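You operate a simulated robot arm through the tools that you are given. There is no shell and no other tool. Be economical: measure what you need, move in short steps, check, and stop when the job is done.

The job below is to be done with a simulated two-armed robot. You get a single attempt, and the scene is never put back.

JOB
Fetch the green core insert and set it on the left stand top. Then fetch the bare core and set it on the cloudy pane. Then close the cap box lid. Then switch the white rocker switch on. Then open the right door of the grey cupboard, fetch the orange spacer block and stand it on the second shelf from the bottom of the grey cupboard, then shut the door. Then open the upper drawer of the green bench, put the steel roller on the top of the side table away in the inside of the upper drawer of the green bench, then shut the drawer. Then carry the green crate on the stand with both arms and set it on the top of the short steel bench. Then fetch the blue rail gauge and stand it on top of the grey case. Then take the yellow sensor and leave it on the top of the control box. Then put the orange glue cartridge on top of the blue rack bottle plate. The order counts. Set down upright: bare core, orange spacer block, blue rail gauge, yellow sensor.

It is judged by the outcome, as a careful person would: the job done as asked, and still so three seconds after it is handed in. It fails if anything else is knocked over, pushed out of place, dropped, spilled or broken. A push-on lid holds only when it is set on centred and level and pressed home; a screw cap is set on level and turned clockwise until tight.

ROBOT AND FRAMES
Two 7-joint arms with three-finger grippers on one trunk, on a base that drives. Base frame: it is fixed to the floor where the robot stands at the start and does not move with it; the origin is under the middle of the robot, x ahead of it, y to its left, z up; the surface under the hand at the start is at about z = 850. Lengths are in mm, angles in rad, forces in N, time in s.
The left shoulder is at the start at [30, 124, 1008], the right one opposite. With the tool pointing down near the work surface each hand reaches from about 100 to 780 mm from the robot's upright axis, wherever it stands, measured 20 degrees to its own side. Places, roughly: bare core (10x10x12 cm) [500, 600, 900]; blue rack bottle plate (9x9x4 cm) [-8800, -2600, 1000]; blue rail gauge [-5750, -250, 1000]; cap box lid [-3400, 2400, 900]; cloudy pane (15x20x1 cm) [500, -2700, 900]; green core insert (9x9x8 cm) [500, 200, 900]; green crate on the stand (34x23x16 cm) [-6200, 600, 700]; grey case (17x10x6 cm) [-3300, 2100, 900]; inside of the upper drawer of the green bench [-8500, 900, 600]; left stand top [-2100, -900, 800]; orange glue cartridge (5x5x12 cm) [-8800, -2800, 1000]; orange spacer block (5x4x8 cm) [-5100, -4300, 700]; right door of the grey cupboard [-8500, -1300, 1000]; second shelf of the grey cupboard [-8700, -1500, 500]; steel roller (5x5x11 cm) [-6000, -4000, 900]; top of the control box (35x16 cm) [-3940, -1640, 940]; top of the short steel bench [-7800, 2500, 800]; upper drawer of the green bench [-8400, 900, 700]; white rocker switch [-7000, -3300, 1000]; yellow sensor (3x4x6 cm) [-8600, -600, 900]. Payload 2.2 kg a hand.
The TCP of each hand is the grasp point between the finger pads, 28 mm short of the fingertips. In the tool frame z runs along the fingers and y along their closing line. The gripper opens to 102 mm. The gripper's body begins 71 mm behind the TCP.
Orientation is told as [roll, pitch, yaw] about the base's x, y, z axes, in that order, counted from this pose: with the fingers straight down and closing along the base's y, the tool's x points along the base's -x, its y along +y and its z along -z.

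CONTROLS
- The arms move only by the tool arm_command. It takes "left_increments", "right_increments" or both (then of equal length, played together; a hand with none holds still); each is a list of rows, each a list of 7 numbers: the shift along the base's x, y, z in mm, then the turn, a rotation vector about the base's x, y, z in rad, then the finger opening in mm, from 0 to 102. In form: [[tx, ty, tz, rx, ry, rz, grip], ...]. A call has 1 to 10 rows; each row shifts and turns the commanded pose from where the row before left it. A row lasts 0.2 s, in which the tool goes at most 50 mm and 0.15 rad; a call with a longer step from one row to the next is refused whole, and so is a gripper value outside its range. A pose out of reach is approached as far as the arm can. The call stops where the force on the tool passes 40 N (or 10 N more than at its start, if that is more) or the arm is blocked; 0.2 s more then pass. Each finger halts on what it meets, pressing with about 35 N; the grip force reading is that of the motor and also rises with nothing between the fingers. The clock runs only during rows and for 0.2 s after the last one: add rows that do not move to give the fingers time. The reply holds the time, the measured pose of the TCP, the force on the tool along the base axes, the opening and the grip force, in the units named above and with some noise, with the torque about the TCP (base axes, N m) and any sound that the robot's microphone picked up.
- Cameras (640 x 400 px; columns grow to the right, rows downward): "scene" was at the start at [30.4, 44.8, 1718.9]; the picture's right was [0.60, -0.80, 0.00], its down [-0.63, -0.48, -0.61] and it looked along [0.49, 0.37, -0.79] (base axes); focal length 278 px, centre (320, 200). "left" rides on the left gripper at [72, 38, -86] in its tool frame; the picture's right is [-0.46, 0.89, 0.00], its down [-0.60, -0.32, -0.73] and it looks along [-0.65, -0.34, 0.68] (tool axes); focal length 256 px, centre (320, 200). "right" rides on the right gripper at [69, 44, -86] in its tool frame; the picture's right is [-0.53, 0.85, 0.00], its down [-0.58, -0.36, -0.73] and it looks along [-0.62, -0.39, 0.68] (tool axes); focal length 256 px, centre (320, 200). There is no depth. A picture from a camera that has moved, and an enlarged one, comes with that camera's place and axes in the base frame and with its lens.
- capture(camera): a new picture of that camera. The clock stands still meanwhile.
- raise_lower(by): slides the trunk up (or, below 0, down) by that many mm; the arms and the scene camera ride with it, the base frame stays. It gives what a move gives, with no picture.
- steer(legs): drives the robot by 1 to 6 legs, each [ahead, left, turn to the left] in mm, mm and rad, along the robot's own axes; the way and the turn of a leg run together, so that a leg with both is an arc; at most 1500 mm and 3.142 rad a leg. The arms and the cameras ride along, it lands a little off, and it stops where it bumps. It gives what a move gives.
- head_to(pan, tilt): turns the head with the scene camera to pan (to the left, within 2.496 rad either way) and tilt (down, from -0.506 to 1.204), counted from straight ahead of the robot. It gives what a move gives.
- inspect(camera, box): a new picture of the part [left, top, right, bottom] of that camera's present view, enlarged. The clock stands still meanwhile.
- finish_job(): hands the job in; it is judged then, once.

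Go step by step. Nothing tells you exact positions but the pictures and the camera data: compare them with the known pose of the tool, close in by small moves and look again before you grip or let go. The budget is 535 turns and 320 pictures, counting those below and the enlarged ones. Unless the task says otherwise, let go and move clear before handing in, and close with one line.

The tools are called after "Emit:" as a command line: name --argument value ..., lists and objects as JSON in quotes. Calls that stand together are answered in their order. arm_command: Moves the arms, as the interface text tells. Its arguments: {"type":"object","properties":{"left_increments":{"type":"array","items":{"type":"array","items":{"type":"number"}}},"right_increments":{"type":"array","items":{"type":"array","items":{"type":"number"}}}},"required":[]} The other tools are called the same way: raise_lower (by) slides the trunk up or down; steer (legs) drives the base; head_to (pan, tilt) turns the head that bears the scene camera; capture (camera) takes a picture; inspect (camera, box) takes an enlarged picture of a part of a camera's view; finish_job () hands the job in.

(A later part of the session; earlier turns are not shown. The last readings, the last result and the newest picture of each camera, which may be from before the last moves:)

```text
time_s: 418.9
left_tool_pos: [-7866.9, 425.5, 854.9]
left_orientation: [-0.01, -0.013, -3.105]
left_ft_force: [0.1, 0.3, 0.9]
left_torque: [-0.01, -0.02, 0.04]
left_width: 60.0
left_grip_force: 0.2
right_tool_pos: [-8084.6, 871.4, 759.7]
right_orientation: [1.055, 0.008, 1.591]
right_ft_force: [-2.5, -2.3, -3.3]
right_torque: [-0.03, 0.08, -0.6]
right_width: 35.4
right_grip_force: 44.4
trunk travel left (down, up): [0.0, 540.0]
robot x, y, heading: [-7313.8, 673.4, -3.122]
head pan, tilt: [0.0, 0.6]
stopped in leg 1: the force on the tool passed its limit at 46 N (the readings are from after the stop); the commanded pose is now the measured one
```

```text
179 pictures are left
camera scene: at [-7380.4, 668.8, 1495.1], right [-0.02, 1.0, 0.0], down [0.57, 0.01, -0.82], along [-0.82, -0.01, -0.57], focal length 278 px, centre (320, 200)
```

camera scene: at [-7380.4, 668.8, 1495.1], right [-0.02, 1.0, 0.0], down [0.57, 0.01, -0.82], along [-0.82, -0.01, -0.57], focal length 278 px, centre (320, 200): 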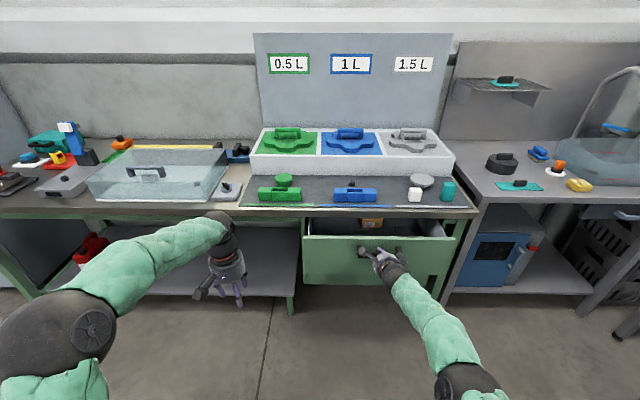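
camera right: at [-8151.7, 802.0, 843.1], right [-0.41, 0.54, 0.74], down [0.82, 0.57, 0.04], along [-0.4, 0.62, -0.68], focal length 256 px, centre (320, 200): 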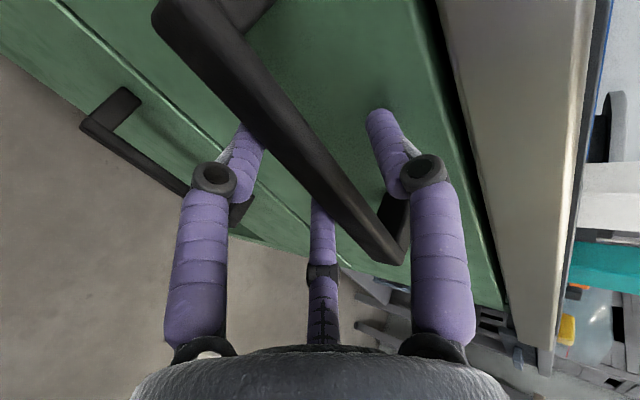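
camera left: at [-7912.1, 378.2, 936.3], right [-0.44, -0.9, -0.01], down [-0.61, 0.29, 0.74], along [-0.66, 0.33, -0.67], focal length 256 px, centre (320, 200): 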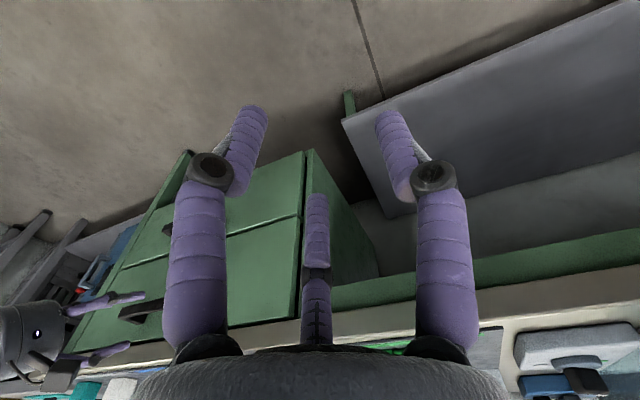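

The drawer is sliding out (118 mm so far). I'll pull it further.

Emit:
steer --legs '[[-80, 2, 0]]'

Emit:
steer --legs '[[-80, 2, 0]]'

Emit:
capture --camera "scene"

```text
time_s: 420.3
left_tool_pos: [-7761.2, 440.7, 858.1]
left_orientation: [-0.011, -0.018, -3.098]
left_ft_force: [-0.6, -1.1, -0.1]
left_torque: [0.01, 0.03, 0.0]
left_width: 59.9
left_grip_force: 0.1
right_tool_pos: [-7981.6, 872.3, 760.1]
right_orientation: [1.056, 0.018, 1.62]
right_ft_force: [-1.6, 0.0, -6.5]
right_torque: [-0.57, -0.03, -0.13]
right_width: 35.3
right_grip_force: 45.0
trunk travel left (down, up): [0.0, 540.0]
robot x, y, heading: [-7213.3, 691.0, -3.113]
head pan, tilt: [0.0, 0.6]
stopped in leg 1: the force on the tool passed its limit at 48 N (the readings are from after the stop); the commanded pose is now the measured one
```

```text
time_s: 421.6
left_tool_pos: [-7657.5, 455.7, 863.2]
left_orientation: [-0.01, -0.025, -3.092]
left_ft_force: [-0.4, 0.1, 0.6]
left_torque: [0.02, 0.04, 0.01]
left_width: 60.1
left_grip_force: 0.0
right_tool_pos: [-7877.6, 872.8, 761.8]
right_orientation: [1.059, 0.032, 1.648]
right_ft_force: [-1.6, -1.2, -5.4]
right_torque: [-1.01, -0.03, -0.22]
right_width: 35.4
right_grip_force: 45.4
trunk travel left (down, up): [0.0, 540.0]
robot x, y, heading: [-7119.1, 709.9, -3.112]
head pan, tilt: [0.0, 0.6]
stopped in leg 1: the force on the tool passed its limit at 48 N (the readings are from after the stop); the commanded pose is now the measured one
```

```text
178 pictures are left
camera scene: at [-7184.1, 703.2, 1495.1], right [-0.03, 1.0, 0.0], down [0.57, 0.02, -0.82], along [-0.82, -0.02, -0.57], focal length 278 px, centre (320, 200)
```

scene: 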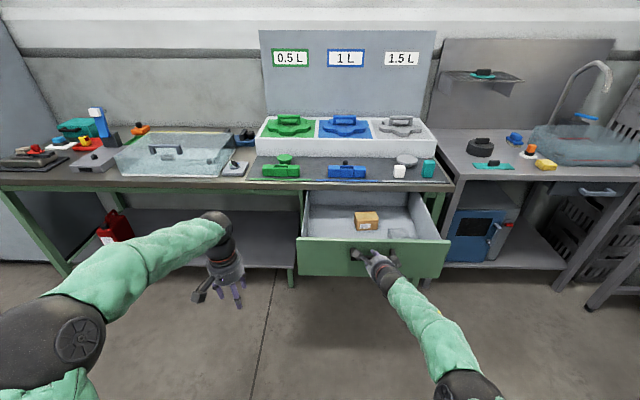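

The drawer is open about 325 mm. I'll release the handle and withdraw the hand along its axis.

Emit:
arm_command --right_increments '[[0, 0, 0, 0, 0, 0, 60], [0, 0, 0, 0, 0, 0, 80], [0, 0, 0, 0, 0, 0, 80]]'

Emit:
steer --legs '[[-60, 0, 0]]'

Emit:
capture --camera "scene"

```text
time_s: 422.4
left_tool_pos: [-7656.3, 456.1, 860.8]
left_orientation: [-0.008, -0.027, -3.092]
left_ft_force: [0.0, 0.8, 0.1]
left_torque: [-0.01, 0.0, -0.01]
left_width: 59.9
left_grip_force: 0.0
right_tool_pos: [-7878.4, 873.7, 763.2]
right_orientation: [1.065, 0.027, 1.649]
right_ft_force: [2.8, 1.0, 0.2]
right_torque: [-0.06, 0.14, 0.01]
right_width: 80.1
right_grip_force: 0.1
trunk travel left (down, up): [0.0, 540.0]
robot x, y, heading: [-7117.7, 709.6, -3.112]
head pan, tilt: [0.0, 0.6]
```

```text
time_s: 423.4
left_tool_pos: [-7602.8, 457.3, 861.4]
left_orientation: [-0.01, -0.025, -3.098]
left_ft_force: [0.1, -0.7, 0.3]
left_torque: [-0.01, -0.01, 0.0]
left_width: 60.1
left_grip_force: 0.1
right_tool_pos: [-7823.0, 875.8, 762.4]
right_orientation: [1.062, 0.029, 1.644]
right_ft_force: [0.5, 0.6, 1.4]
right_torque: [0.0, -0.03, 0.02]
right_width: 80.0
right_grip_force: 0.0
trunk travel left (down, up): [0.0, 540.0]
robot x, y, heading: [-7064.7, 705.0, -3.119]
head pan, tilt: [0.0, 0.6]
```

```text
177 pictures are left
camera scene: at [-7127.9, 703.2, 1495.1], right [-0.03, 1.0, 0.0], down [0.57, 0.02, -0.82], along [-0.82, -0.02, -0.57], focal length 278 px, centre (320, 200)
```

scene: 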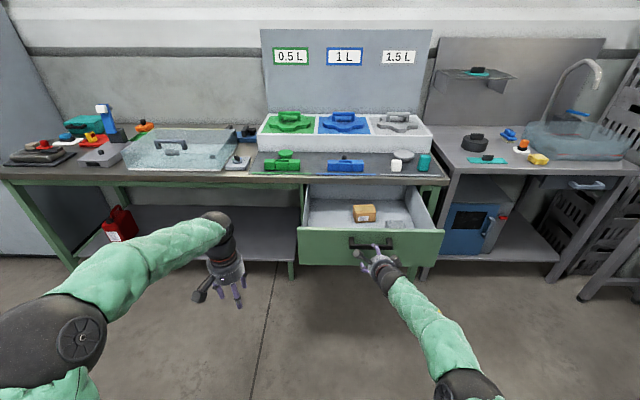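

Free of the handle. I'll zoom on the drawer's inside to judge its depth, then bring the hand upright.

Emit:
inspect --camera "scene" --box '[280, 165, 460, 285]'

Emit:
arm_command --right_increments '[[25, 0, 25, 0, -0.15, 0, 80], [25, 0, 25, 0, -0.15, 0, 80], [25, 0, 25, 0, -0.15, 0, 80], [10, 0, 20, 0, -0.15, 0, 80], [0, 0, 20, 0, -0.15, 0, 80], [0, 0, 10, 0, -0.15, 0, 80], [0, 0, 0, 0, -0.15, 0, 80]]'

```text
3.33 times, centred on (370, 225) of scene
camera zoom: at [-7127.9, 703.2, 1495.1], right [-0.03, 1.0, 0.0], down [0.57, 0.02, -0.82], along [-0.82, -0.02, -0.57], focal length 928 px, centre (153, 117)
```

zoom: 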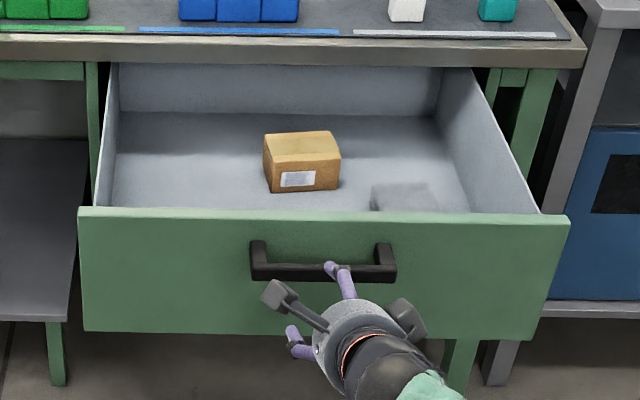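

```text
time_s: 425.0
left_tool_pos: [-7599.6, 457.4, 861.9]
left_orientation: [-0.01, -0.026, -3.096]
left_ft_force: [-1.0, 0.6, 0.5]
left_torque: [0.0, 0.0, 0.03]
left_width: 59.8
left_grip_force: 0.0
right_tool_pos: [-7736.2, 875.3, 890.5]
right_orientation: [0.015, 0.079, 1.58]
right_ft_force: [0.0, -1.2, -0.1]
right_torque: [0.0, 0.04, -0.01]
right_width: 80.1
right_grip_force: 0.1
trunk travel left (down, up): [0.0, 540.0]
robot x, y, heading: [-7060.7, 706.2, -3.112]
head pan, tilt: [0.0, 0.6]
```

The drawer looks roughly 120 mm deep with free space on its left side. I'll unroll and tuck the right hand and raise the trunk, then go for the roller.

Emit:
arm_command --right_increments '[[28, 0, 0, 0, 0, 0.15, 80], [28, 0, 0, 0, 0, 0.15, 80], [28, 0, 0, 0, 0, 0.15, 80], [28, 0, 0, 0, 0, 0.15, 80], [28, 0, 0, 0, 0, 0.15, 80], [28, 0, 0, 0, 0, 0.15, 80], [28, 0, 0, 0, 0, 0.15, 80], [28, 0, 0, 0, 0, 0.15, 80], [28, 0, 0, 0, 0, 0.15, 80], [0, 0, 0, 0, 0, 0.15, 80]]'

Emit:
raise_lower --by 250

Emit:
steer --legs '[[0, 0, 1.54], [1500, 150, 0], [1400, 0, 0], [900, -550, 0], [1200, -350, 0]]'

Emit:
head_to --pan 0.3 --tilt 0.45

Emit:
capture --camera "scene"

```text
time_s: 427.2
left_tool_pos: [-7599.7, 456.6, 863.1]
left_orientation: [-0.01, -0.029, -3.097]
left_ft_force: [0.0, 0.4, 0.5]
left_torque: [0.01, 0.0, -0.02]
left_width: 60.2
left_grip_force: 0.1
right_tool_pos: [-7484.9, 875.6, 889.2]
right_orientation: [0.016, 0.081, 3.085]
right_ft_force: [0.4, -0.1, 0.1]
right_torque: [-0.01, 0.03, 0.02]
right_width: 80.0
right_grip_force: 0.1
trunk travel left (down, up): [0.0, 540.0]
robot x, y, heading: [-7064.9, 705.6, -3.112]
head pan, tilt: [0.0, 0.6]
```

```text
time_s: 429.8
left_tool_pos: [-7599.9, 457.3, 1113.2]
left_orientation: [-0.008, -0.027, -3.096]
left_ft_force: [0.3, -0.1, -0.4]
left_torque: [-0.01, 0.02, -0.04]
left_width: 59.7
left_grip_force: 0.0
right_tool_pos: [-7484.4, 875.6, 1140.3]
right_orientation: [0.015, 0.081, 3.079]
right_ft_force: [-0.6, 1.2, -0.7]
right_torque: [0.02, -0.02, -0.01]
right_width: 80.1
right_grip_force: 0.0
trunk travel left (down, up): [-250.0, 290.0]
robot x, y, heading: [-7062.2, 707.4, -3.111]
head pan, tilt: [0.0, 0.6]
```

```text
refused: leg 2 is longer than a leg can be; nothing moved
```

```text
time_s: 430.6
left_tool_pos: [-7600.3, 456.4, 1112.8]
left_orientation: [-0.008, -0.029, -3.096]
left_ft_force: [-0.5, -0.8, 0.3]
left_torque: [0.01, 0.01, -0.03]
left_width: 60.0
left_grip_force: 0.0
right_tool_pos: [-7486.4, 875.3, 1141.0]
right_orientation: [0.016, 0.08, 3.079]
right_ft_force: [0.2, -0.2, 0.6]
right_torque: [-0.02, -0.03, 0.01]
right_width: 79.9
right_grip_force: 0.1
trunk travel left (down, up): [-250.0, 290.0]
robot x, y, heading: [-7061.9, 706.6, -3.114]
head pan, tilt: [0.3, 0.45]
```

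```text
175 pictures are left
camera scene: at [-7126.6, 675.2, 1758.6], right [-0.32, 0.95, 0.0], down [0.42, 0.14, -0.9], along [-0.85, -0.29, -0.44], focal length 278 px, centre (320, 200)
```

scene: 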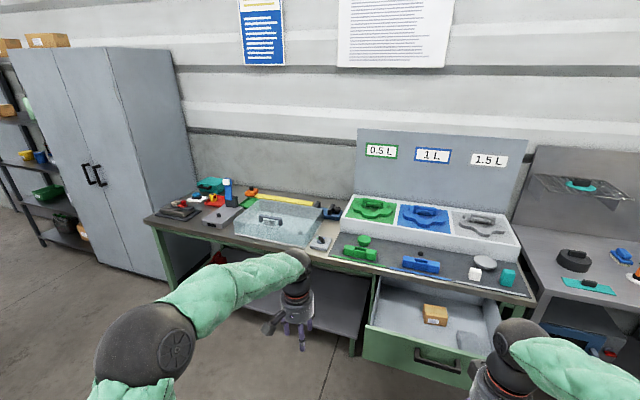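

Emit:
steer --legs '[[0, 0, 1.54], [0, -350, 0], [1450, 0, 0], [1450, 0, 0], [600, -600, 0], [1350, 0, 0]]'

Emit:
capture --camera "scene"

```text
time_s: 454.3
left_tool_pos: [-7949.2, -3278.1, 1114.6]
left_orientation: [-0.01, -0.033, -1.595]
left_ft_force: [0.1, 0.0, 0.3]
left_torque: [0.0, 0.0, 0.01]
left_width: 59.9
left_grip_force: 0.0
right_tool_pos: [-8359.2, -3133.0, 1142.7]
right_orientation: [0.016, 0.075, -1.701]
right_ft_force: [-0.9, -1.1, 0.7]
right_torque: [-0.04, 0.0, 0.0]
right_width: 79.8
right_grip_force: 0.0
trunk travel left (down, up): [-250.0, 290.0]
robot x, y, heading: [-8164.7, -2728.4, -1.614]
head pan, tilt: [0.3, 0.45]
stopped in leg 5: the robot was blocked; the commanded pose is now the measured one
```

```text
174 pictures are left
camera scene: at [-8131.8, -2783.4, 1758.2], right [-0.97, -0.25, 0.0], down [-0.11, 0.42, -0.9], along [0.23, -0.87, -0.43], focal length 278 px, centre (320, 200)
```

scene: 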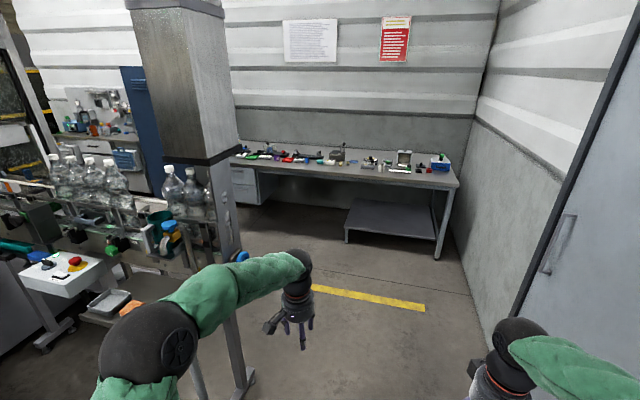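

The base touched something on its right, probably the rack. I'll check that nothing there was disturbed.

Emit:
head_to --pan -1.5 --tilt 0.6

Emit:
capture --camera "scene"

```text
time_s: 456.1
left_tool_pos: [-7949.2, -3277.5, 1114.6]
left_orientation: [-0.011, -0.032, -1.595]
left_ft_force: [-0.3, 0.2, 0.9]
left_torque: [0.02, 0.01, -0.01]
left_width: 59.6
left_grip_force: 0.1
right_tool_pos: [-8358.1, -3133.4, 1141.5]
right_orientation: [0.016, 0.075, -1.702]
right_ft_force: [-0.4, -0.1, -0.3]
right_torque: [-0.01, 0.0, 0.01]
right_width: 80.0
right_grip_force: 0.1
trunk travel left (down, up): [-250.0, 290.0]
robot x, y, heading: [-8162.9, -2725.7, -1.61]
head pan, tilt: [-1.499, 0.6]
```

```text
173 pictures are left
camera scene: at [-8243.6, -2696.7, 1744.8], right [-0.03, 1.0, 0.0], down [0.56, 0.01, -0.83], along [-0.83, -0.03, -0.56], focal length 278 px, centre (320, 200)
```

scene: 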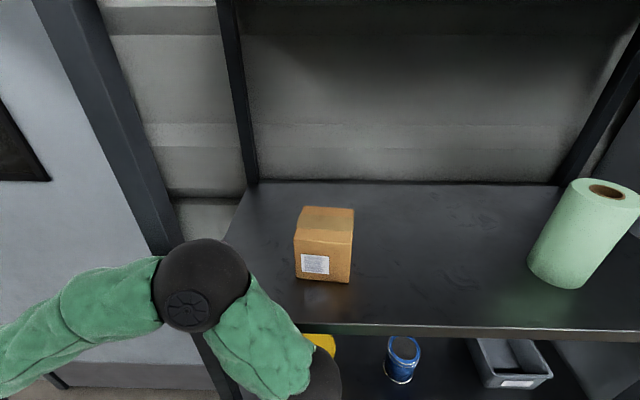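

Nothing is displaced. I'll shift away from the rack and carry on around to the side table's south side.

Emit:
steer --legs '[[0, 230, 0.04], [1400, 0, 0], [0, 0, 1.57], [0, -480, 0]]'

Emit:
head_to --pan 0 --tilt 0.4

Emit:
capture --camera "scene"

```text
time_s: 470.6
left_tool_pos: [-7391.8, -4381.3, 1112.6]
left_orientation: [-0.007, -0.029, 0.007]
left_ft_force: [0.0, -0.1, -0.4]
left_torque: [0.0, 0.02, 0.01]
left_width: 59.9
left_grip_force: 0.2
right_tool_pos: [-7523.9, -4795.5, 1139.1]
right_orientation: [0.017, 0.08, -0.101]
right_ft_force: [0.8, -0.1, 1.2]
right_torque: [0.05, -0.01, 0.02]
right_width: 79.9
right_grip_force: 0.1
trunk travel left (down, up): [-250.0, 290.0]
robot x, y, heading: [-7936.2, -4607.1, -0.013]
head pan, tilt: [-1.499, 0.6]
```

```text
time_s: 472.2
left_tool_pos: [-7392.4, -4381.3, 1112.3]
left_orientation: [-0.01, -0.03, 0.006]
left_ft_force: [-0.1, -0.2, 0.5]
left_torque: [-0.02, 0.01, 0.0]
left_width: 60.0
left_grip_force: 0.2
right_tool_pos: [-7525.5, -4796.1, 1140.6]
right_orientation: [0.018, 0.08, -0.101]
right_ft_force: [0.4, 0.4, 1.1]
right_torque: [-0.02, 0.0, 0.0]
right_width: 79.9
right_grip_force: 0.1
trunk travel left (down, up): [-250.0, 290.0]
robot x, y, heading: [-7938.8, -4607.5, -0.017]
head pan, tilt: [0.0, 0.4]
```

```text
172 pictures are left
camera scene: at [-7874.5, -4609.6, 1762.8], right [-0.01, -1.0, 0.0], down [-0.39, 0.0, -0.92], along [0.92, -0.01, -0.39], focal length 278 px, centre (320, 200)
```

scene: 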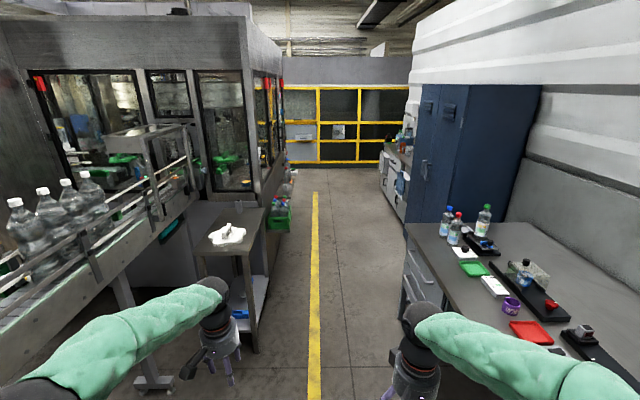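

The aisle is clear. I'll tuck the left hand a little, drive beside the table and turn to face it.

Emit:
arm_command --left_increments '[[-45, 0, 5, 0, 0, 0, 60], [-45, 0, 5, 0, 0, 0, 60], [-45, 0, 5, 0, 0, 0, 60]]'

Emit:
steer --legs '[[1000, -60, 0.015], [880, 0, 0], [0, 0, 1.57]]'

Emit:
head_to --pan 0 --tilt 0.75

Emit:
capture --camera "scene"

```text
time_s: 473.1
left_tool_pos: [-7529.3, -4382.3, 1129.0]
left_orientation: [-0.005, -0.032, 0.005]
left_ft_force: [-0.5, 0.7, -0.5]
left_torque: [0.04, -0.02, -0.03]
left_width: 60.1
left_grip_force: 0.1
right_tool_pos: [-7527.1, -4794.8, 1140.8]
right_orientation: [0.017, 0.075, -0.1]
right_ft_force: [-0.2, -1.1, -0.1]
right_torque: [0.0, -0.04, -0.01]
right_width: 80.1
right_grip_force: 0.0
trunk travel left (down, up): [-250.0, 290.0]
robot x, y, heading: [-7937.0, -4608.0, -0.016]
head pan, tilt: [0.0, 0.4]
```

```text
time_s: 484.2
left_tool_pos: [-5803.6, -4271.5, 1127.7]
left_orientation: [-0.016, -0.045, 0.506]
left_ft_force: [7.5, -2.0, 0.1]
left_torque: [0.13, 1.05, -0.45]
left_width: 60.0
left_grip_force: 0.1
right_tool_pos: [-5600.6, -4621.4, 1139.9]
right_orientation: [0.019, 0.083, 0.431]
right_ft_force: [0.4, 0.4, -0.2]
right_torque: [-0.02, 0.03, 0.01]
right_width: 80.1
right_grip_force: 0.1
trunk travel left (down, up): [-250.0, 290.0]
robot x, y, heading: [-6049.5, -4671.7, 0.521]
head pan, tilt: [0.0, 0.4]
stopped in leg 3: the force on the tool passed its limit at 147 N (the readings are from after the stop); the commanded pose is now the measured one
```

```text
time_s: 485.1
left_tool_pos: [-5803.2, -4271.9, 1127.5]
left_orientation: [-0.014, -0.043, 0.508]
left_ft_force: [13.4, -3.5, -1.8]
left_torque: [0.33, 1.55, -0.73]
left_width: 59.9
left_grip_force: 0.1
right_tool_pos: [-5599.8, -4622.1, 1139.6]
right_orientation: [0.019, 0.08, 0.431]
right_ft_force: [0.5, 0.0, -0.6]
right_torque: [0.01, -0.03, 0.01]
right_width: 79.5
right_grip_force: 0.0
trunk travel left (down, up): [-250.0, 290.0]
robot x, y, heading: [-6054.4, -4669.8, 0.517]
head pan, tilt: [0.0, 0.75]
```

```text
171 pictures are left
camera scene: at [-6002.4, -4645.5, 1731.7], right [0.5, -0.87, 0.0], down [-0.59, -0.34, -0.73], along [0.63, 0.36, -0.68], focal length 278 px, centre (320, 200)
```

scene: 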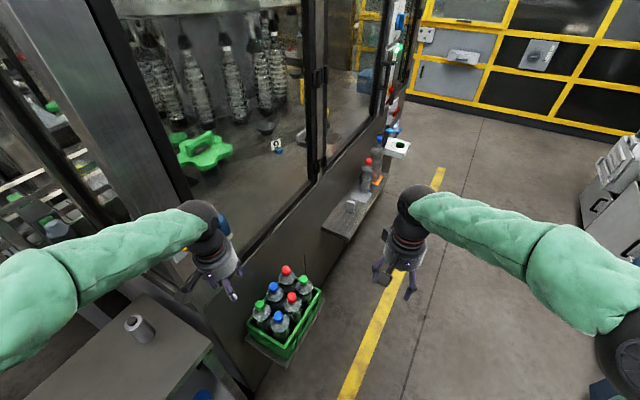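

The left hand bumped the machine's side while turning. I'll turn back, move west, then turn to face the table there.

Emit:
steer --legs '[[0, 0, -0.5], [-400, -40, 0], [0, 0, 1.55]]'

Emit:
capture --camera "scene"

```text
time_s: 492.8
left_tool_pos: [-6666.0, -4297.9, 1128.6]
left_orientation: [-0.016, -0.045, 1.538]
left_ft_force: [-0.4, -0.2, -0.1]
left_torque: [-0.03, 0.04, 0.01]
left_width: 60.2
left_grip_force: 0.1
right_tool_pos: [-6260.1, -4303.0, 1140.2]
right_orientation: [0.017, 0.081, 1.461]
right_ft_force: [0.3, -0.6, -0.1]
right_torque: [0.0, 0.0, -0.04]
right_width: 79.9
right_grip_force: 0.2
trunk travel left (down, up): [-250.0, 290.0]
robot x, y, heading: [-6453.2, -4714.6, 1.55]
head pan, tilt: [0.0, 0.75]
```

```text
170 pictures are left
camera scene: at [-6448.7, -4661.9, 1731.7], right [1.0, -0.02, 0.0], down [-0.01, -0.68, -0.73], along [0.01, 0.73, -0.68], focal length 278 px, centre (320, 200)
```

scene: 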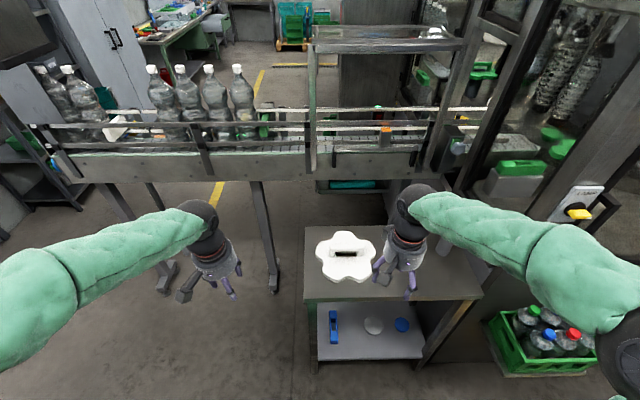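

The roller is hidden behind the right hand. I'll sidestep right, hold that hand back, and get a clear view.

Emit:
arm_command --right_increments '[[-40, -20, 0, 0, 0, 0, 80], [-40, -20, 0, 0, 0, 0, 80], [-40, -20, 0, 0, 0, 0, 80]]'

Emit:
steer --legs '[[0, -220, 0.02]]'

Emit:
capture --camera "scene"

Emit:
capture --camera "right"

```text
time_s: 493.6
left_tool_pos: [-6668.3, -4299.2, 1127.6]
left_orientation: [-0.016, -0.045, 1.539]
left_ft_force: [-0.6, 0.5, 0.0]
left_torque: [0.0, -0.02, -0.01]
left_width: 60.1
left_grip_force: 0.1
right_tool_pos: [-6382.2, -4363.3, 1141.1]
right_orientation: [0.017, 0.079, 1.463]
right_ft_force: [0.6, -0.6, 0.4]
right_torque: [0.04, -0.01, 0.0]
right_width: 80.0
right_grip_force: 0.0
trunk travel left (down, up): [-250.0, 290.0]
robot x, y, heading: [-6452.2, -4715.2, 1.554]
head pan, tilt: [0.0, 0.75]
```

```text
time_s: 495.2
left_tool_pos: [-6452.4, -4303.6, 1128.0]
left_orientation: [-0.015, -0.042, 1.556]
left_ft_force: [-0.6, -0.5, -0.2]
left_torque: [-0.02, 0.05, -0.01]
left_width: 60.0
left_grip_force: 0.1
right_tool_pos: [-6166.8, -4365.0, 1140.4]
right_orientation: [0.019, 0.081, 1.479]
right_ft_force: [0.9, -0.1, -0.3]
right_torque: [0.02, 0.02, 0.0]
right_width: 79.9
right_grip_force: 0.0
trunk travel left (down, up): [-250.0, 290.0]
robot x, y, heading: [-6233.1, -4716.0, 1.567]
head pan, tilt: [0.0, 0.75]
```

```text
169 pictures are left
camera scene: at [-6228.9, -4664.5, 1731.7], right [1.0, 0.0, 0.0], down [0.0, -0.68, -0.73], along [0.0, 0.73, -0.68], focal length 278 px, centre (320, 200)
```

scene: 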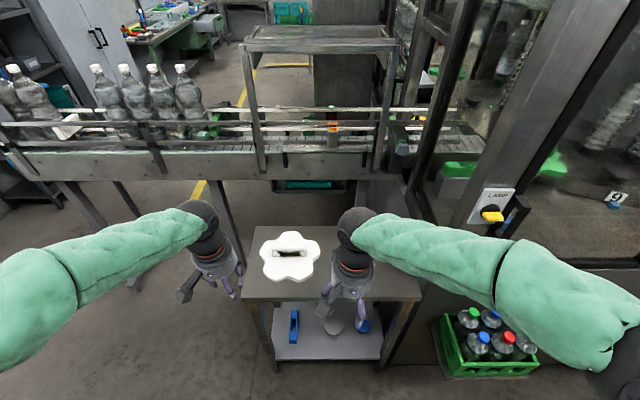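

```text
168 pictures are left
camera right: at [-6214.4, -4423.4, 1231.5], right [-0.79, 0.61, -0.03], down [0.43, 0.6, 0.68], along [0.43, 0.52, -0.74], focal length 256 px, centre (320, 200)
```

right: 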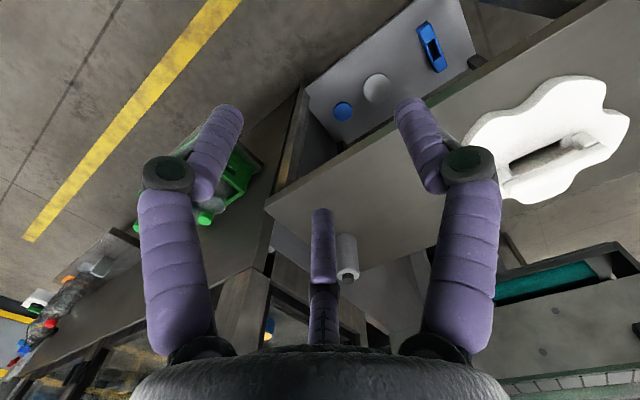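

The roller stands near (-5967, -4027) on a table top at about z≈850, some 80 mm from the machine wall. I'll inch the base forward, level the right hand and move it above the roller.

Emit:
steer --legs '[[60, 0, 0]]'

Emit:
arm_command --right_increments '[[22, 33, -3, 0.02, -0.006, 0.022, 90], [22, 33, -3, 0.02, -0.006, 0.022, 90], [22, 33, -3, 0.02, -0.007, 0.023, 90], [22, 33, -3, 0.02, -0.007, 0.023, 90], [22, 33, -3, 0, 0, 0, 90], [22, 33, -3, 0, 0, 0, 90], [0, 0, 0, 0, 0, 0, 90]]'

Emit:
capture --camera "right"

Emit:
capture --camera "scene"

```text
time_s: 496.2
left_tool_pos: [-6453.7, -4242.0, 1126.9]
left_orientation: [-0.016, -0.042, 1.554]
left_ft_force: [-0.1, 1.3, -0.3]
left_torque: [-0.04, 0.02, 0.0]
left_width: 60.1
left_grip_force: 0.1
right_tool_pos: [-6166.7, -4302.6, 1139.5]
right_orientation: [0.018, 0.083, 1.481]
right_ft_force: [0.5, -0.2, 0.4]
right_torque: [-0.03, -0.01, -0.04]
right_width: 80.1
right_grip_force: 0.0
trunk travel left (down, up): [-250.0, 290.0]
robot x, y, heading: [-6230.4, -4657.3, 1.564]
head pan, tilt: [0.0, 0.75]
```

```text
time_s: 497.8
left_tool_pos: [-6453.9, -4245.2, 1127.4]
left_orientation: [-0.016, -0.045, 1.555]
left_ft_force: [0.2, -0.8, 0.1]
left_torque: [0.03, -0.01, -0.01]
left_width: 59.8
left_grip_force: 0.0
right_tool_pos: [-6034.4, -4107.6, 1125.3]
right_orientation: [-0.003, -0.001, 1.569]
right_ft_force: [1.3, -0.2, -0.1]
right_torque: [0.0, -0.01, 0.04]
right_width: 89.9
right_grip_force: 0.1
trunk travel left (down, up): [-250.0, 290.0]
robot x, y, heading: [-6234.0, -4657.6, 1.565]
head pan, tilt: [0.0, 0.75]
```

```text
167 pictures are left
camera right: at [-6078.3, -4177.4, 1208.7], right [-0.84, 0.54, 0.0], down [0.36, 0.57, 0.73], along [0.39, 0.62, -0.68], focal length 256 px, centre (320, 200)
```

right: 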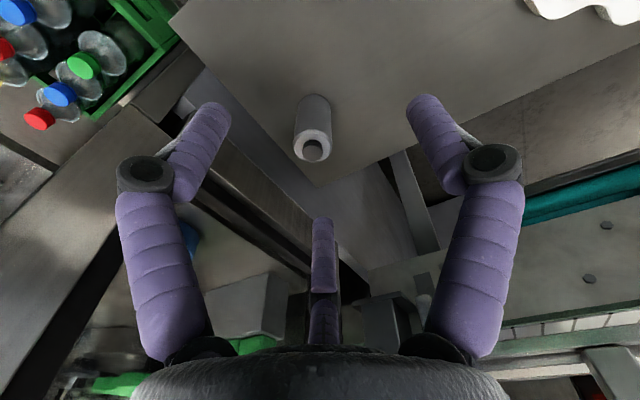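

```text
166 pictures are left
camera scene: at [-6230.7, -4605.4, 1731.8], right [1.0, 0.0, 0.0], down [0.0, -0.68, -0.73], along [0.0, 0.73, -0.68], focal length 278 px, centre (320, 200)
```

scene: 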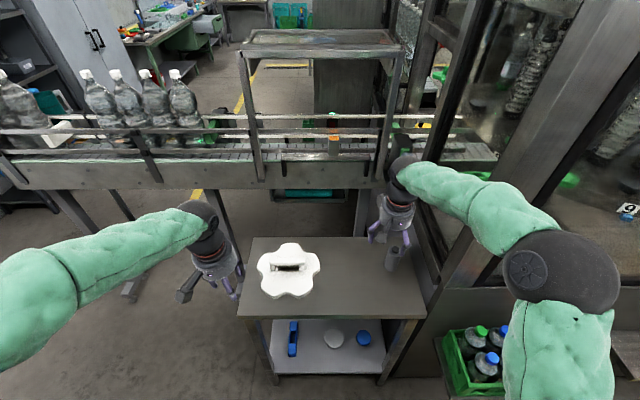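

Roller top is at about (-5969, -4022, 942). I'll move over it.

Emit:
arm_command --right_increments '[[21.7, 28.7, -25, 0, 0, 0, 90], [21.7, 28.7, -25, 0, 0, 0, 90], [21.7, 28.7, -25, 0, 0, 0, 90], [0, 0, -25, 0, 0, 0, 90], [0, 0, 0, 0, 0, 0, 90]]'

Emit:
capture --camera "right"

Emit:
inspect --camera "scene" --box '[340, 150, 480, 290]'

```text
time_s: 499.0
left_tool_pos: [-6454.1, -4243.3, 1127.6]
left_orientation: [-0.016, -0.044, 1.555]
left_ft_force: [0.1, 0.4, 1.1]
left_torque: [-0.01, 0.0, 0.0]
left_width: 60.3
left_grip_force: 0.0
right_tool_pos: [-5969.9, -4019.7, 1022.1]
right_orientation: [-0.004, -0.002, 1.568]
right_ft_force: [0.6, 0.4, -0.8]
right_torque: [-0.07, 0.03, 0.0]
right_width: 89.7
right_grip_force: 0.0
trunk travel left (down, up): [-250.0, 290.0]
robot x, y, heading: [-6231.1, -4658.2, 1.566]
head pan, tilt: [0.0, 0.75]
```

```text
165 pictures are left
camera right: at [-6015.1, -4089.9, 1107.5], right [-0.84, 0.54, 0.0], down [0.36, 0.57, 0.73], along [0.39, 0.62, -0.68], focal length 256 px, centre (320, 200)
```

right: 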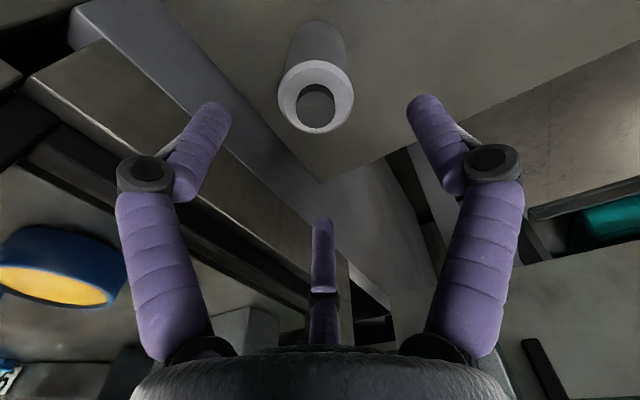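

```text
2.86 times, centred on (410, 220) of scene
camera zoom: at [-6230.2, -4603.6, 1731.7], right [1.0, 0.0, 0.0], down [0.0, -0.68, -0.73], along [0.0, 0.73, -0.68], focal length 796 px, centre (63, 143)
```

zoom: 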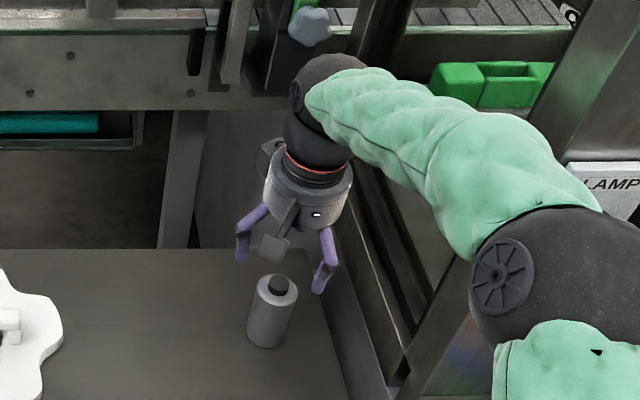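

Refined: roller top near (-5976, -4032, 960). I'll go down around it and close.

Emit:
arm_command --right_increments '[[-6, -12, -25, 0, 0, 0, 90], [0, 0, -30, 0, 0, 0, 90], [0, 0, -20, 0, 0, 0, 90], [0, 0, -20, 0, 0, 0, 90], [0, 0, 0, 0, 0, 0, 90]]'

Emit:
capture --camera "right"

```text
time_s: 500.2
left_tool_pos: [-6454.9, -4244.9, 1126.6]
left_orientation: [-0.014, -0.043, 1.556]
left_ft_force: [0.1, -0.6, -0.8]
left_torque: [-0.01, 0.01, 0.01]
left_width: 60.1
left_grip_force: 0.0
right_tool_pos: [-5974.7, -4031.8, 926.8]
right_orientation: [-0.003, -0.002, 1.569]
right_ft_force: [-0.4, -0.1, 0.3]
right_torque: [0.01, 0.0, 0.0]
right_width: 89.9
right_grip_force: 0.1
trunk travel left (down, up): [-250.0, 290.0]
robot x, y, heading: [-6230.2, -4657.9, 1.569]
head pan, tilt: [0.0, 0.75]
```

```text
163 pictures are left
camera right: at [-6019.0, -4102.2, 1011.1], right [-0.84, 0.54, 0.0], down [0.36, 0.57, 0.73], along [0.4, 0.62, -0.68], focal length 256 px, centre (320, 200)
```

right: 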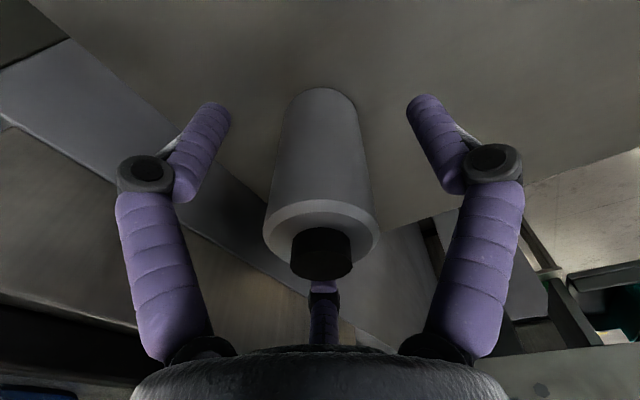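

Emit:
arm_command --right_increments '[[0, 0, 0, 0, 0, 0, 60], [0, 0, 0, 0, 0, 0, 30], [0, 0, 0, 0, 0, 0, 25], [0, 0, 0, 0, 0, 0, 25], [0, 0, 10, 0, 0, 0, 25], [0, 0, 30, 0, 0, 0, 25], [0, 0, 0, 0, 0, 0, 25]]'

Emit:
capture --camera "right"

```text
time_s: 501.8
left_tool_pos: [-6454.2, -4243.2, 1127.2]
left_orientation: [-0.015, -0.043, 1.555]
left_ft_force: [-0.3, 0.0, 0.0]
left_torque: [-0.04, 0.04, -0.01]
left_width: 60.0
left_grip_force: 0.0
right_tool_pos: [-5976.2, -4033.7, 965.4]
right_orientation: [-0.003, -0.001, 1.569]
right_ft_force: [0.4, 0.9, -3.9]
right_torque: [-0.02, 0.01, 0.0]
right_width: 46.1
right_grip_force: 35.1
trunk travel left (down, up): [-250.0, 290.0]
robot x, y, heading: [-6230.0, -4658.2, 1.569]
head pan, tilt: [0.0, 0.75]
```

```text
162 pictures are left
camera right: at [-6020.4, -4102.7, 1050.6], right [-0.84, 0.54, 0.0], down [0.36, 0.58, 0.73], along [0.39, 0.62, -0.68], focal length 256 px, centre (320, 200)
```

right: 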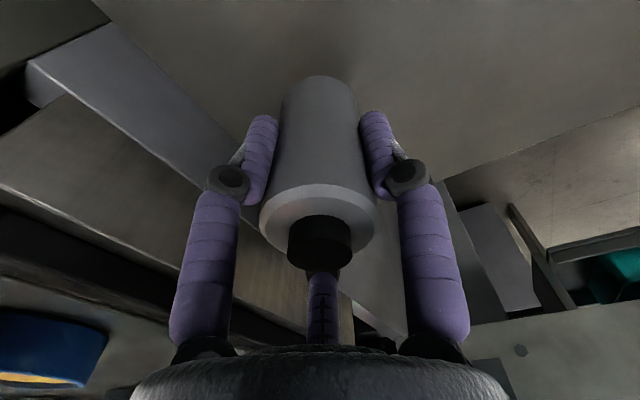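

Roller held. I'll lift it and bring it back away from the wall, then drive to the drawer.

Emit:
arm_command --right_increments '[[-3, 0, 45, 0, 0, 0, 25], [-3, 0, 45, 0, 0, 0, 25], [-10, -20, 40, 0, 0, 0, 25], [-20, -42, 10, 0, 0, 0, 25], [-20, -42, 0, 0, 0, 0, 25], [-20, -42, 0, 0, 0, 0, 25], [-20, -42, 0, 0, 0, 0, 25], [-20, -42, 0, 0, 0, 0, 25], [-15, -42, 0, 0, 0, 0, 25]]'

Emit:
steer --legs '[[-30, 250, 0], [0, 0, 1.57], [1450, -40, 0]]'

Emit:
head_to --pan 0 --tilt 0.4

Emit:
capture --camera "scene"

```text
time_s: 503.8
left_tool_pos: [-6452.5, -4243.6, 1127.6]
left_orientation: [-0.014, -0.046, 1.554]
left_ft_force: [0.0, -0.7, -0.5]
left_torque: [0.03, -0.01, 0.0]
left_width: 59.9
left_grip_force: 0.1
right_tool_pos: [-6108.8, -4306.8, 1108.7]
right_orientation: [-0.002, -0.001, 1.569]
right_ft_force: [-0.2, 0.4, -3.1]
right_torque: [-0.01, -0.03, -0.01]
right_width: 46.5
right_grip_force: 35.3
trunk travel left (down, up): [-250.0, 290.0]
robot x, y, heading: [-6229.0, -4661.1, 1.565]
head pan, tilt: [0.0, 0.75]
```

```text
time_s: 516.2
left_tool_pos: [-8310.7, -4906.6, 1127.6]
left_orientation: [-0.016, -0.043, -3.126]
left_ft_force: [-0.8, 0.5, 0.2]
left_torque: [0.0, 0.0, 0.0]
left_width: 59.8
left_grip_force: 0.0
right_tool_pos: [-8260.2, -4559.2, 1108.9]
right_orientation: [-0.004, 0.001, -3.114]
right_ft_force: [0.6, 0.3, -3.7]
right_torque: [0.01, -0.01, 0.03]
right_width: 46.8
right_grip_force: 35.0
trunk travel left (down, up): [-250.0, 290.0]
robot x, y, heading: [-7902.3, -4673.1, -3.113]
head pan, tilt: [0.0, 0.75]
```

```text
time_s: 517.0
left_tool_pos: [-8310.3, -4907.8, 1128.4]
left_orientation: [-0.017, -0.044, -3.126]
left_ft_force: [-1.0, 0.4, -0.8]
left_torque: [0.0, 0.0, 0.01]
left_width: 60.1
left_grip_force: 0.1
right_tool_pos: [-8259.3, -4559.6, 1109.1]
right_orientation: [-0.003, -0.001, -3.113]
right_ft_force: [0.3, -0.3, -3.0]
right_torque: [0.0, 0.0, 0.04]
right_width: 46.6
right_grip_force: 35.0
trunk travel left (down, up): [-250.0, 290.0]
robot x, y, heading: [-7902.4, -4669.0, -3.113]
head pan, tilt: [0.0, 0.4]
```

```text
161 pictures are left
camera scene: at [-7966.7, -4674.3, 1762.7], right [-0.03, 1.0, 0.0], down [0.39, 0.01, -0.92], along [-0.92, -0.02, -0.39], focal length 278 px, centre (320, 200)
```

scene: 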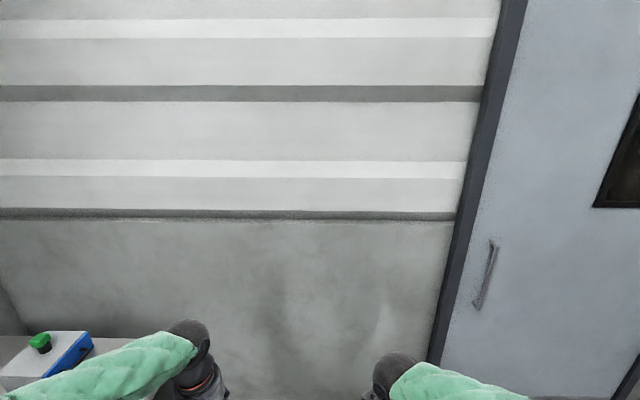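

Next I'll turn north and drive back to the open drawer.

Emit:
steer --legs '[[0, 0, -1.6], [1450, 0, 0], [900, -450, 0], [1450, 0, 0], [1400, 0, 0], [0, 0, 1.57]]'

Emit:
head_to --pan -0.2 --tilt 0.7

Emit:
capture --camera "scene"

```text
time_s: 550.1
left_tool_pos: [-7906.8, 307.5, 1126.9]
left_orientation: [-0.016, -0.043, 3.133]
left_ft_force: [-1.0, -0.1, -0.2]
left_torque: [0.0, 0.01, -0.02]
left_width: 59.9
left_grip_force: 0.0
right_tool_pos: [-7847.1, 653.5, 1108.7]
right_orientation: [-0.002, -0.001, -3.135]
right_ft_force: [0.6, 0.0, -4.2]
right_torque: [-0.01, 0.01, 0.02]
right_width: 46.5
right_grip_force: 34.8
trunk travel left (down, up): [-250.0, 290.0]
robot x, y, heading: [-7492.4, 533.4, -3.138]
head pan, tilt: [0.0, 0.4]
```

```text
time_s: 550.9
left_tool_pos: [-7906.8, 307.9, 1128.1]
left_orientation: [-0.016, -0.043, 3.136]
left_ft_force: [0.0, -0.5, 0.6]
left_torque: [-0.02, 0.02, 0.02]
left_width: 60.0
left_grip_force: 0.1
right_tool_pos: [-7847.8, 654.1, 1108.7]
right_orientation: [-0.003, 0.0, -3.136]
right_ft_force: [0.2, 0.4, -2.8]
right_torque: [-0.01, 0.02, 0.01]
right_width: 46.6
right_grip_force: 34.9
trunk travel left (down, up): [-250.0, 290.0]
robot x, y, heading: [-7493.1, 532.9, -3.139]
head pan, tilt: [-0.201, 0.7]
```

```text
160 pictures are left
camera scene: at [-7548.6, 549.4, 1736.0], right [0.2, 0.98, 0.0], down [0.63, -0.13, -0.77], along [-0.75, 0.15, -0.64], focal length 278 px, centre (320, 200)
```

scene: 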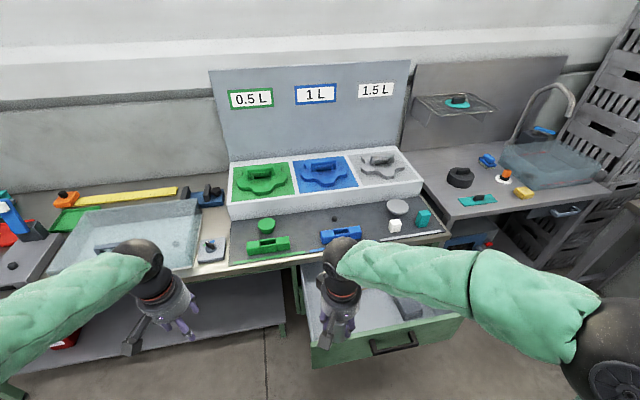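

The drawer's left part is free. I'll move the roller over about (-8020, 720).

Emit:
arm_command --right_increments '[[-43, 17, -10, 0, 0, 0, 25], [-43, 17, -20, 0, 0, 0, 25], [-43, 16, -20, 0, 0, 0, 25], [-43, 16, -20, 0, 0, 0, 25], [0, 0, -40, 0, 0, 0, 25], [0, 0, 0, 0, 0, 0, 25]]'

Emit:
capture --camera "right"

Emit:
capture --camera "scene"

```text
refused: row 2 steps farther than a row can; nothing moved
```

```text
159 pictures are left
camera right: at [-7779.3, 609.2, 1193.9], right [-0.53, -0.85, 0.0], down [-0.58, 0.36, 0.73], along [-0.62, 0.39, -0.68], focal length 256 px, centre (320, 200)
```

right: 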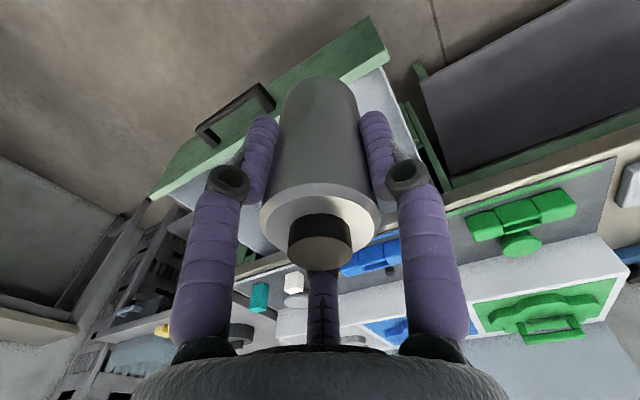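

```text
158 pictures are left
camera scene: at [-7548.6, 549.4, 1736.0], right [0.2, 0.98, 0.0], down [0.63, -0.13, -0.77], along [-0.75, 0.15, -0.64], focal length 278 px, centre (320, 200)
```

scene: 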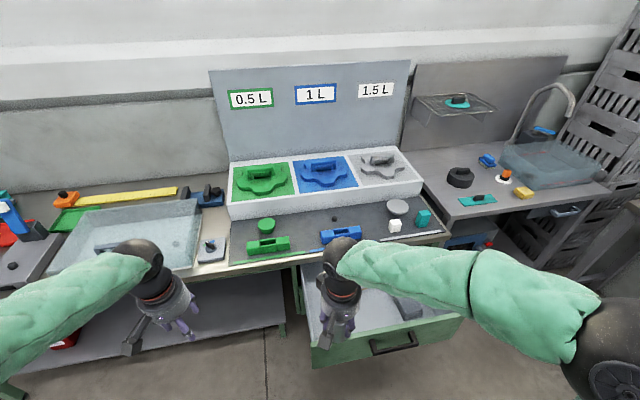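

Emit:
arm_command --right_increments '[[-40, 17, -10, 0, 0, 0, 25], [-40, 17, -15, 0, 0, 0, 25], [-40, 17, -20, 0, 0, 0, 25], [-40, 17, -20, 0, 0, 0, 25], [-12, 0, -40, 0, 0, 0, 25], [0, 0, 0, 0, 0, 0, 25]]'

Emit:
capture --camera "right"

Emit:
inspect --camera "scene" --box '[270, 220, 490, 380]'

```text
time_s: 552.3
left_tool_pos: [-7906.4, 307.7, 1128.4]
left_orientation: [-0.016, -0.044, 3.135]
left_ft_force: [0.1, -0.3, -1.1]
left_torque: [-0.01, -0.02, -0.03]
left_width: 59.8
left_grip_force: 0.1
right_tool_pos: [-8020.5, 720.8, 1002.7]
right_orientation: [-0.005, -0.001, -3.137]
right_ft_force: [0.7, -0.4, -3.3]
right_torque: [0.01, -0.01, -0.02]
right_width: 46.3
right_grip_force: 34.6
trunk travel left (down, up): [-250.0, 290.0]
robot x, y, heading: [-7495.8, 532.9, -3.134]
head pan, tilt: [-0.201, 0.7]
```

```text
157 pictures are left
camera right: at [-7952.2, 676.8, 1087.2], right [-0.53, -0.85, 0.0], down [-0.58, 0.36, 0.73], along [-0.62, 0.39, -0.68], focal length 256 px, centre (320, 200)
```

right: 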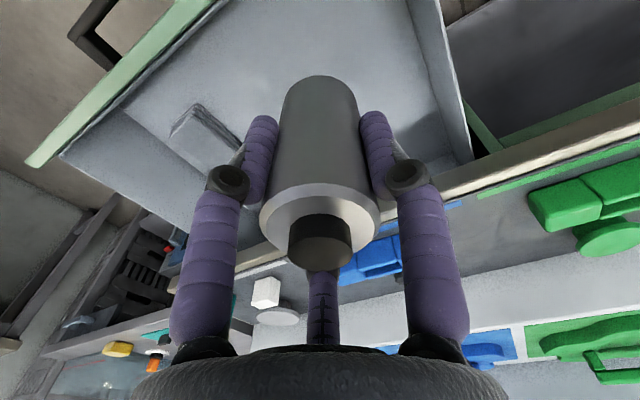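

```text
2.50 times, centred on (380, 300) of scene
camera zoom: at [-7547.8, 549.7, 1736.0], right [0.2, 0.98, 0.0], down [0.63, -0.13, -0.77], along [-0.75, 0.15, -0.64], focal length 696 px, centre (170, -50)
```

zoom: 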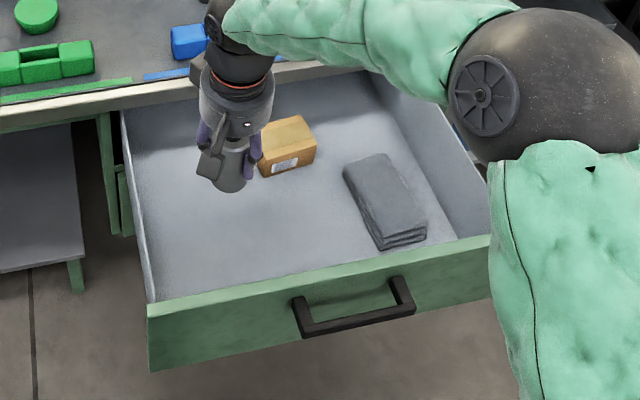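

The spot below is free. Lowering into the drawer.

Emit:
arm_command --right_increments '[[0, 0, -40, 0, 0, 0, 25], [0, 0, -40, 0, 0, 0, 25], [0, 0, -40, 0, 0, 0, 25], [0, 0, -20, 0, 0, 0, 25], [0, 0, -10, 0, 0, 0, 25], [0, 0, -10, 0, 0, 0, 25], [0, 0, -8, 0, 0, 0, 25], [0, 0, -8, 0, 0, 0, 25], [0, 0, -8, 0, 0, 0, 25], [0, 0, -8, 0, 0, 0, 25]]'

Emit:
inspect --camera "scene" --box '[270, 220, 490, 380]'

```text
time_s: 554.5
left_tool_pos: [-7906.2, 307.1, 1126.9]
left_orientation: [-0.018, -0.043, 3.136]
left_ft_force: [-1.1, 0.1, 0.0]
left_torque: [0.02, 0.0, 0.01]
left_width: 59.9
left_grip_force: 0.1
right_tool_pos: [-8020.0, 721.4, 811.5]
right_orientation: [-0.003, 0.0, -3.137]
right_ft_force: [0.6, 0.4, -3.1]
right_torque: [-0.01, 0.01, -0.02]
right_width: 46.3
right_grip_force: 34.7
trunk travel left (down, up): [-250.0, 290.0]
robot x, y, heading: [-7492.8, 536.0, -3.139]
head pan, tilt: [-0.201, 0.7]
```

```text
2.50 times, centred on (380, 300) of scene
camera zoom: at [-7549.0, 549.6, 1735.9], right [0.2, 0.98, 0.0], down [0.63, -0.13, -0.76], along [-0.75, 0.15, -0.64], focal length 696 px, centre (170, -50)
```

zoom: 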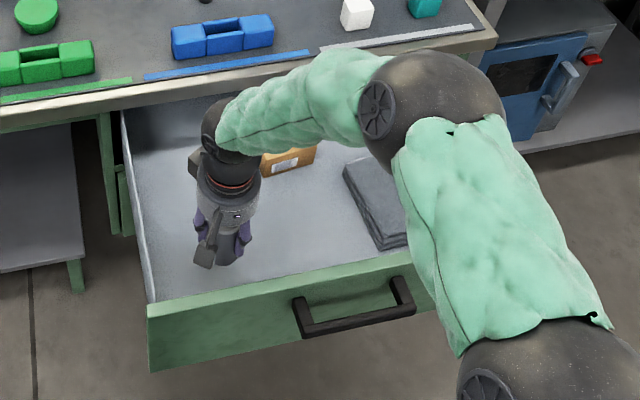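

Emit:
arm_command --right_increments '[[0, 0, -8, 0, 0, 0, 25], [0, 0, -8, 0, 0, 0, 25], [0, 0, -6, 0, 0, 0, 25], [0, 0, -6, 0, 0, 0, 25], [0, 0, -6, 0, 0, 0, 25], [0, 0, -6, 0, 0, 0, 25], [0, 0, -6, 0, 0, 0, 25], [0, 0, -6, 0, 0, 0, 25], [0, 0, -6, 0, 0, 0, 25]]'

Emit:
inspect --camera "scene" --box '[270, 220, 490, 380]'

Emit:
capture --camera "right"

```text
time_s: 556.5
left_tool_pos: [-7906.7, 307.0, 1127.3]
left_orientation: [-0.014, -0.044, 3.133]
left_ft_force: [-0.2, 0.5, -0.3]
left_torque: [0.02, 0.0, 0.0]
left_width: 60.2
left_grip_force: 0.1
right_tool_pos: [-8020.0, 721.9, 755.1]
right_orientation: [-0.003, 0.0, -3.137]
right_ft_force: [0.1, 0.1, -2.9]
right_torque: [0.01, 0.01, 0.0]
right_width: 46.6
right_grip_force: 35.2
trunk travel left (down, up): [-250.0, 290.0]
robot x, y, heading: [-7497.4, 526.3, -3.137]
head pan, tilt: [-0.201, 0.7]
```

```text
2.50 times, centred on (380, 300) of scene
camera zoom: at [-7548.9, 549.5, 1735.9], right [0.2, 0.98, 0.0], down [0.63, -0.13, -0.76], along [-0.75, 0.15, -0.64], focal length 696 px, centre (170, -50)
```

zoom: 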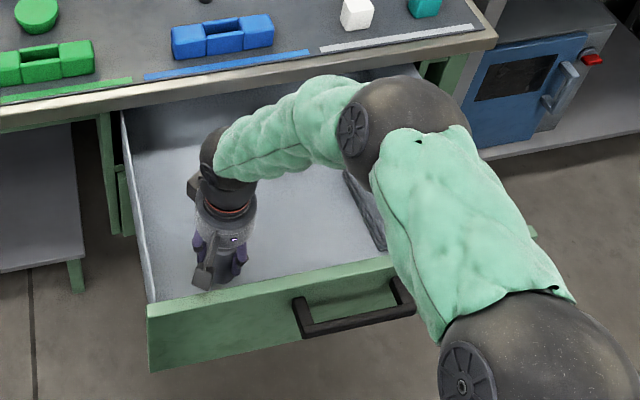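

```text
153 pictures are left
camera right: at [-7951.2, 676.7, 838.8], right [-0.53, -0.85, 0.0], down [-0.58, 0.36, 0.73], along [-0.62, 0.39, -0.68], focal length 256 px, centre (320, 200)
```

right: 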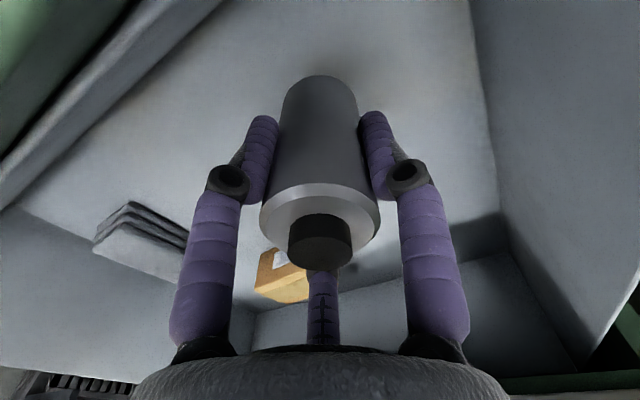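

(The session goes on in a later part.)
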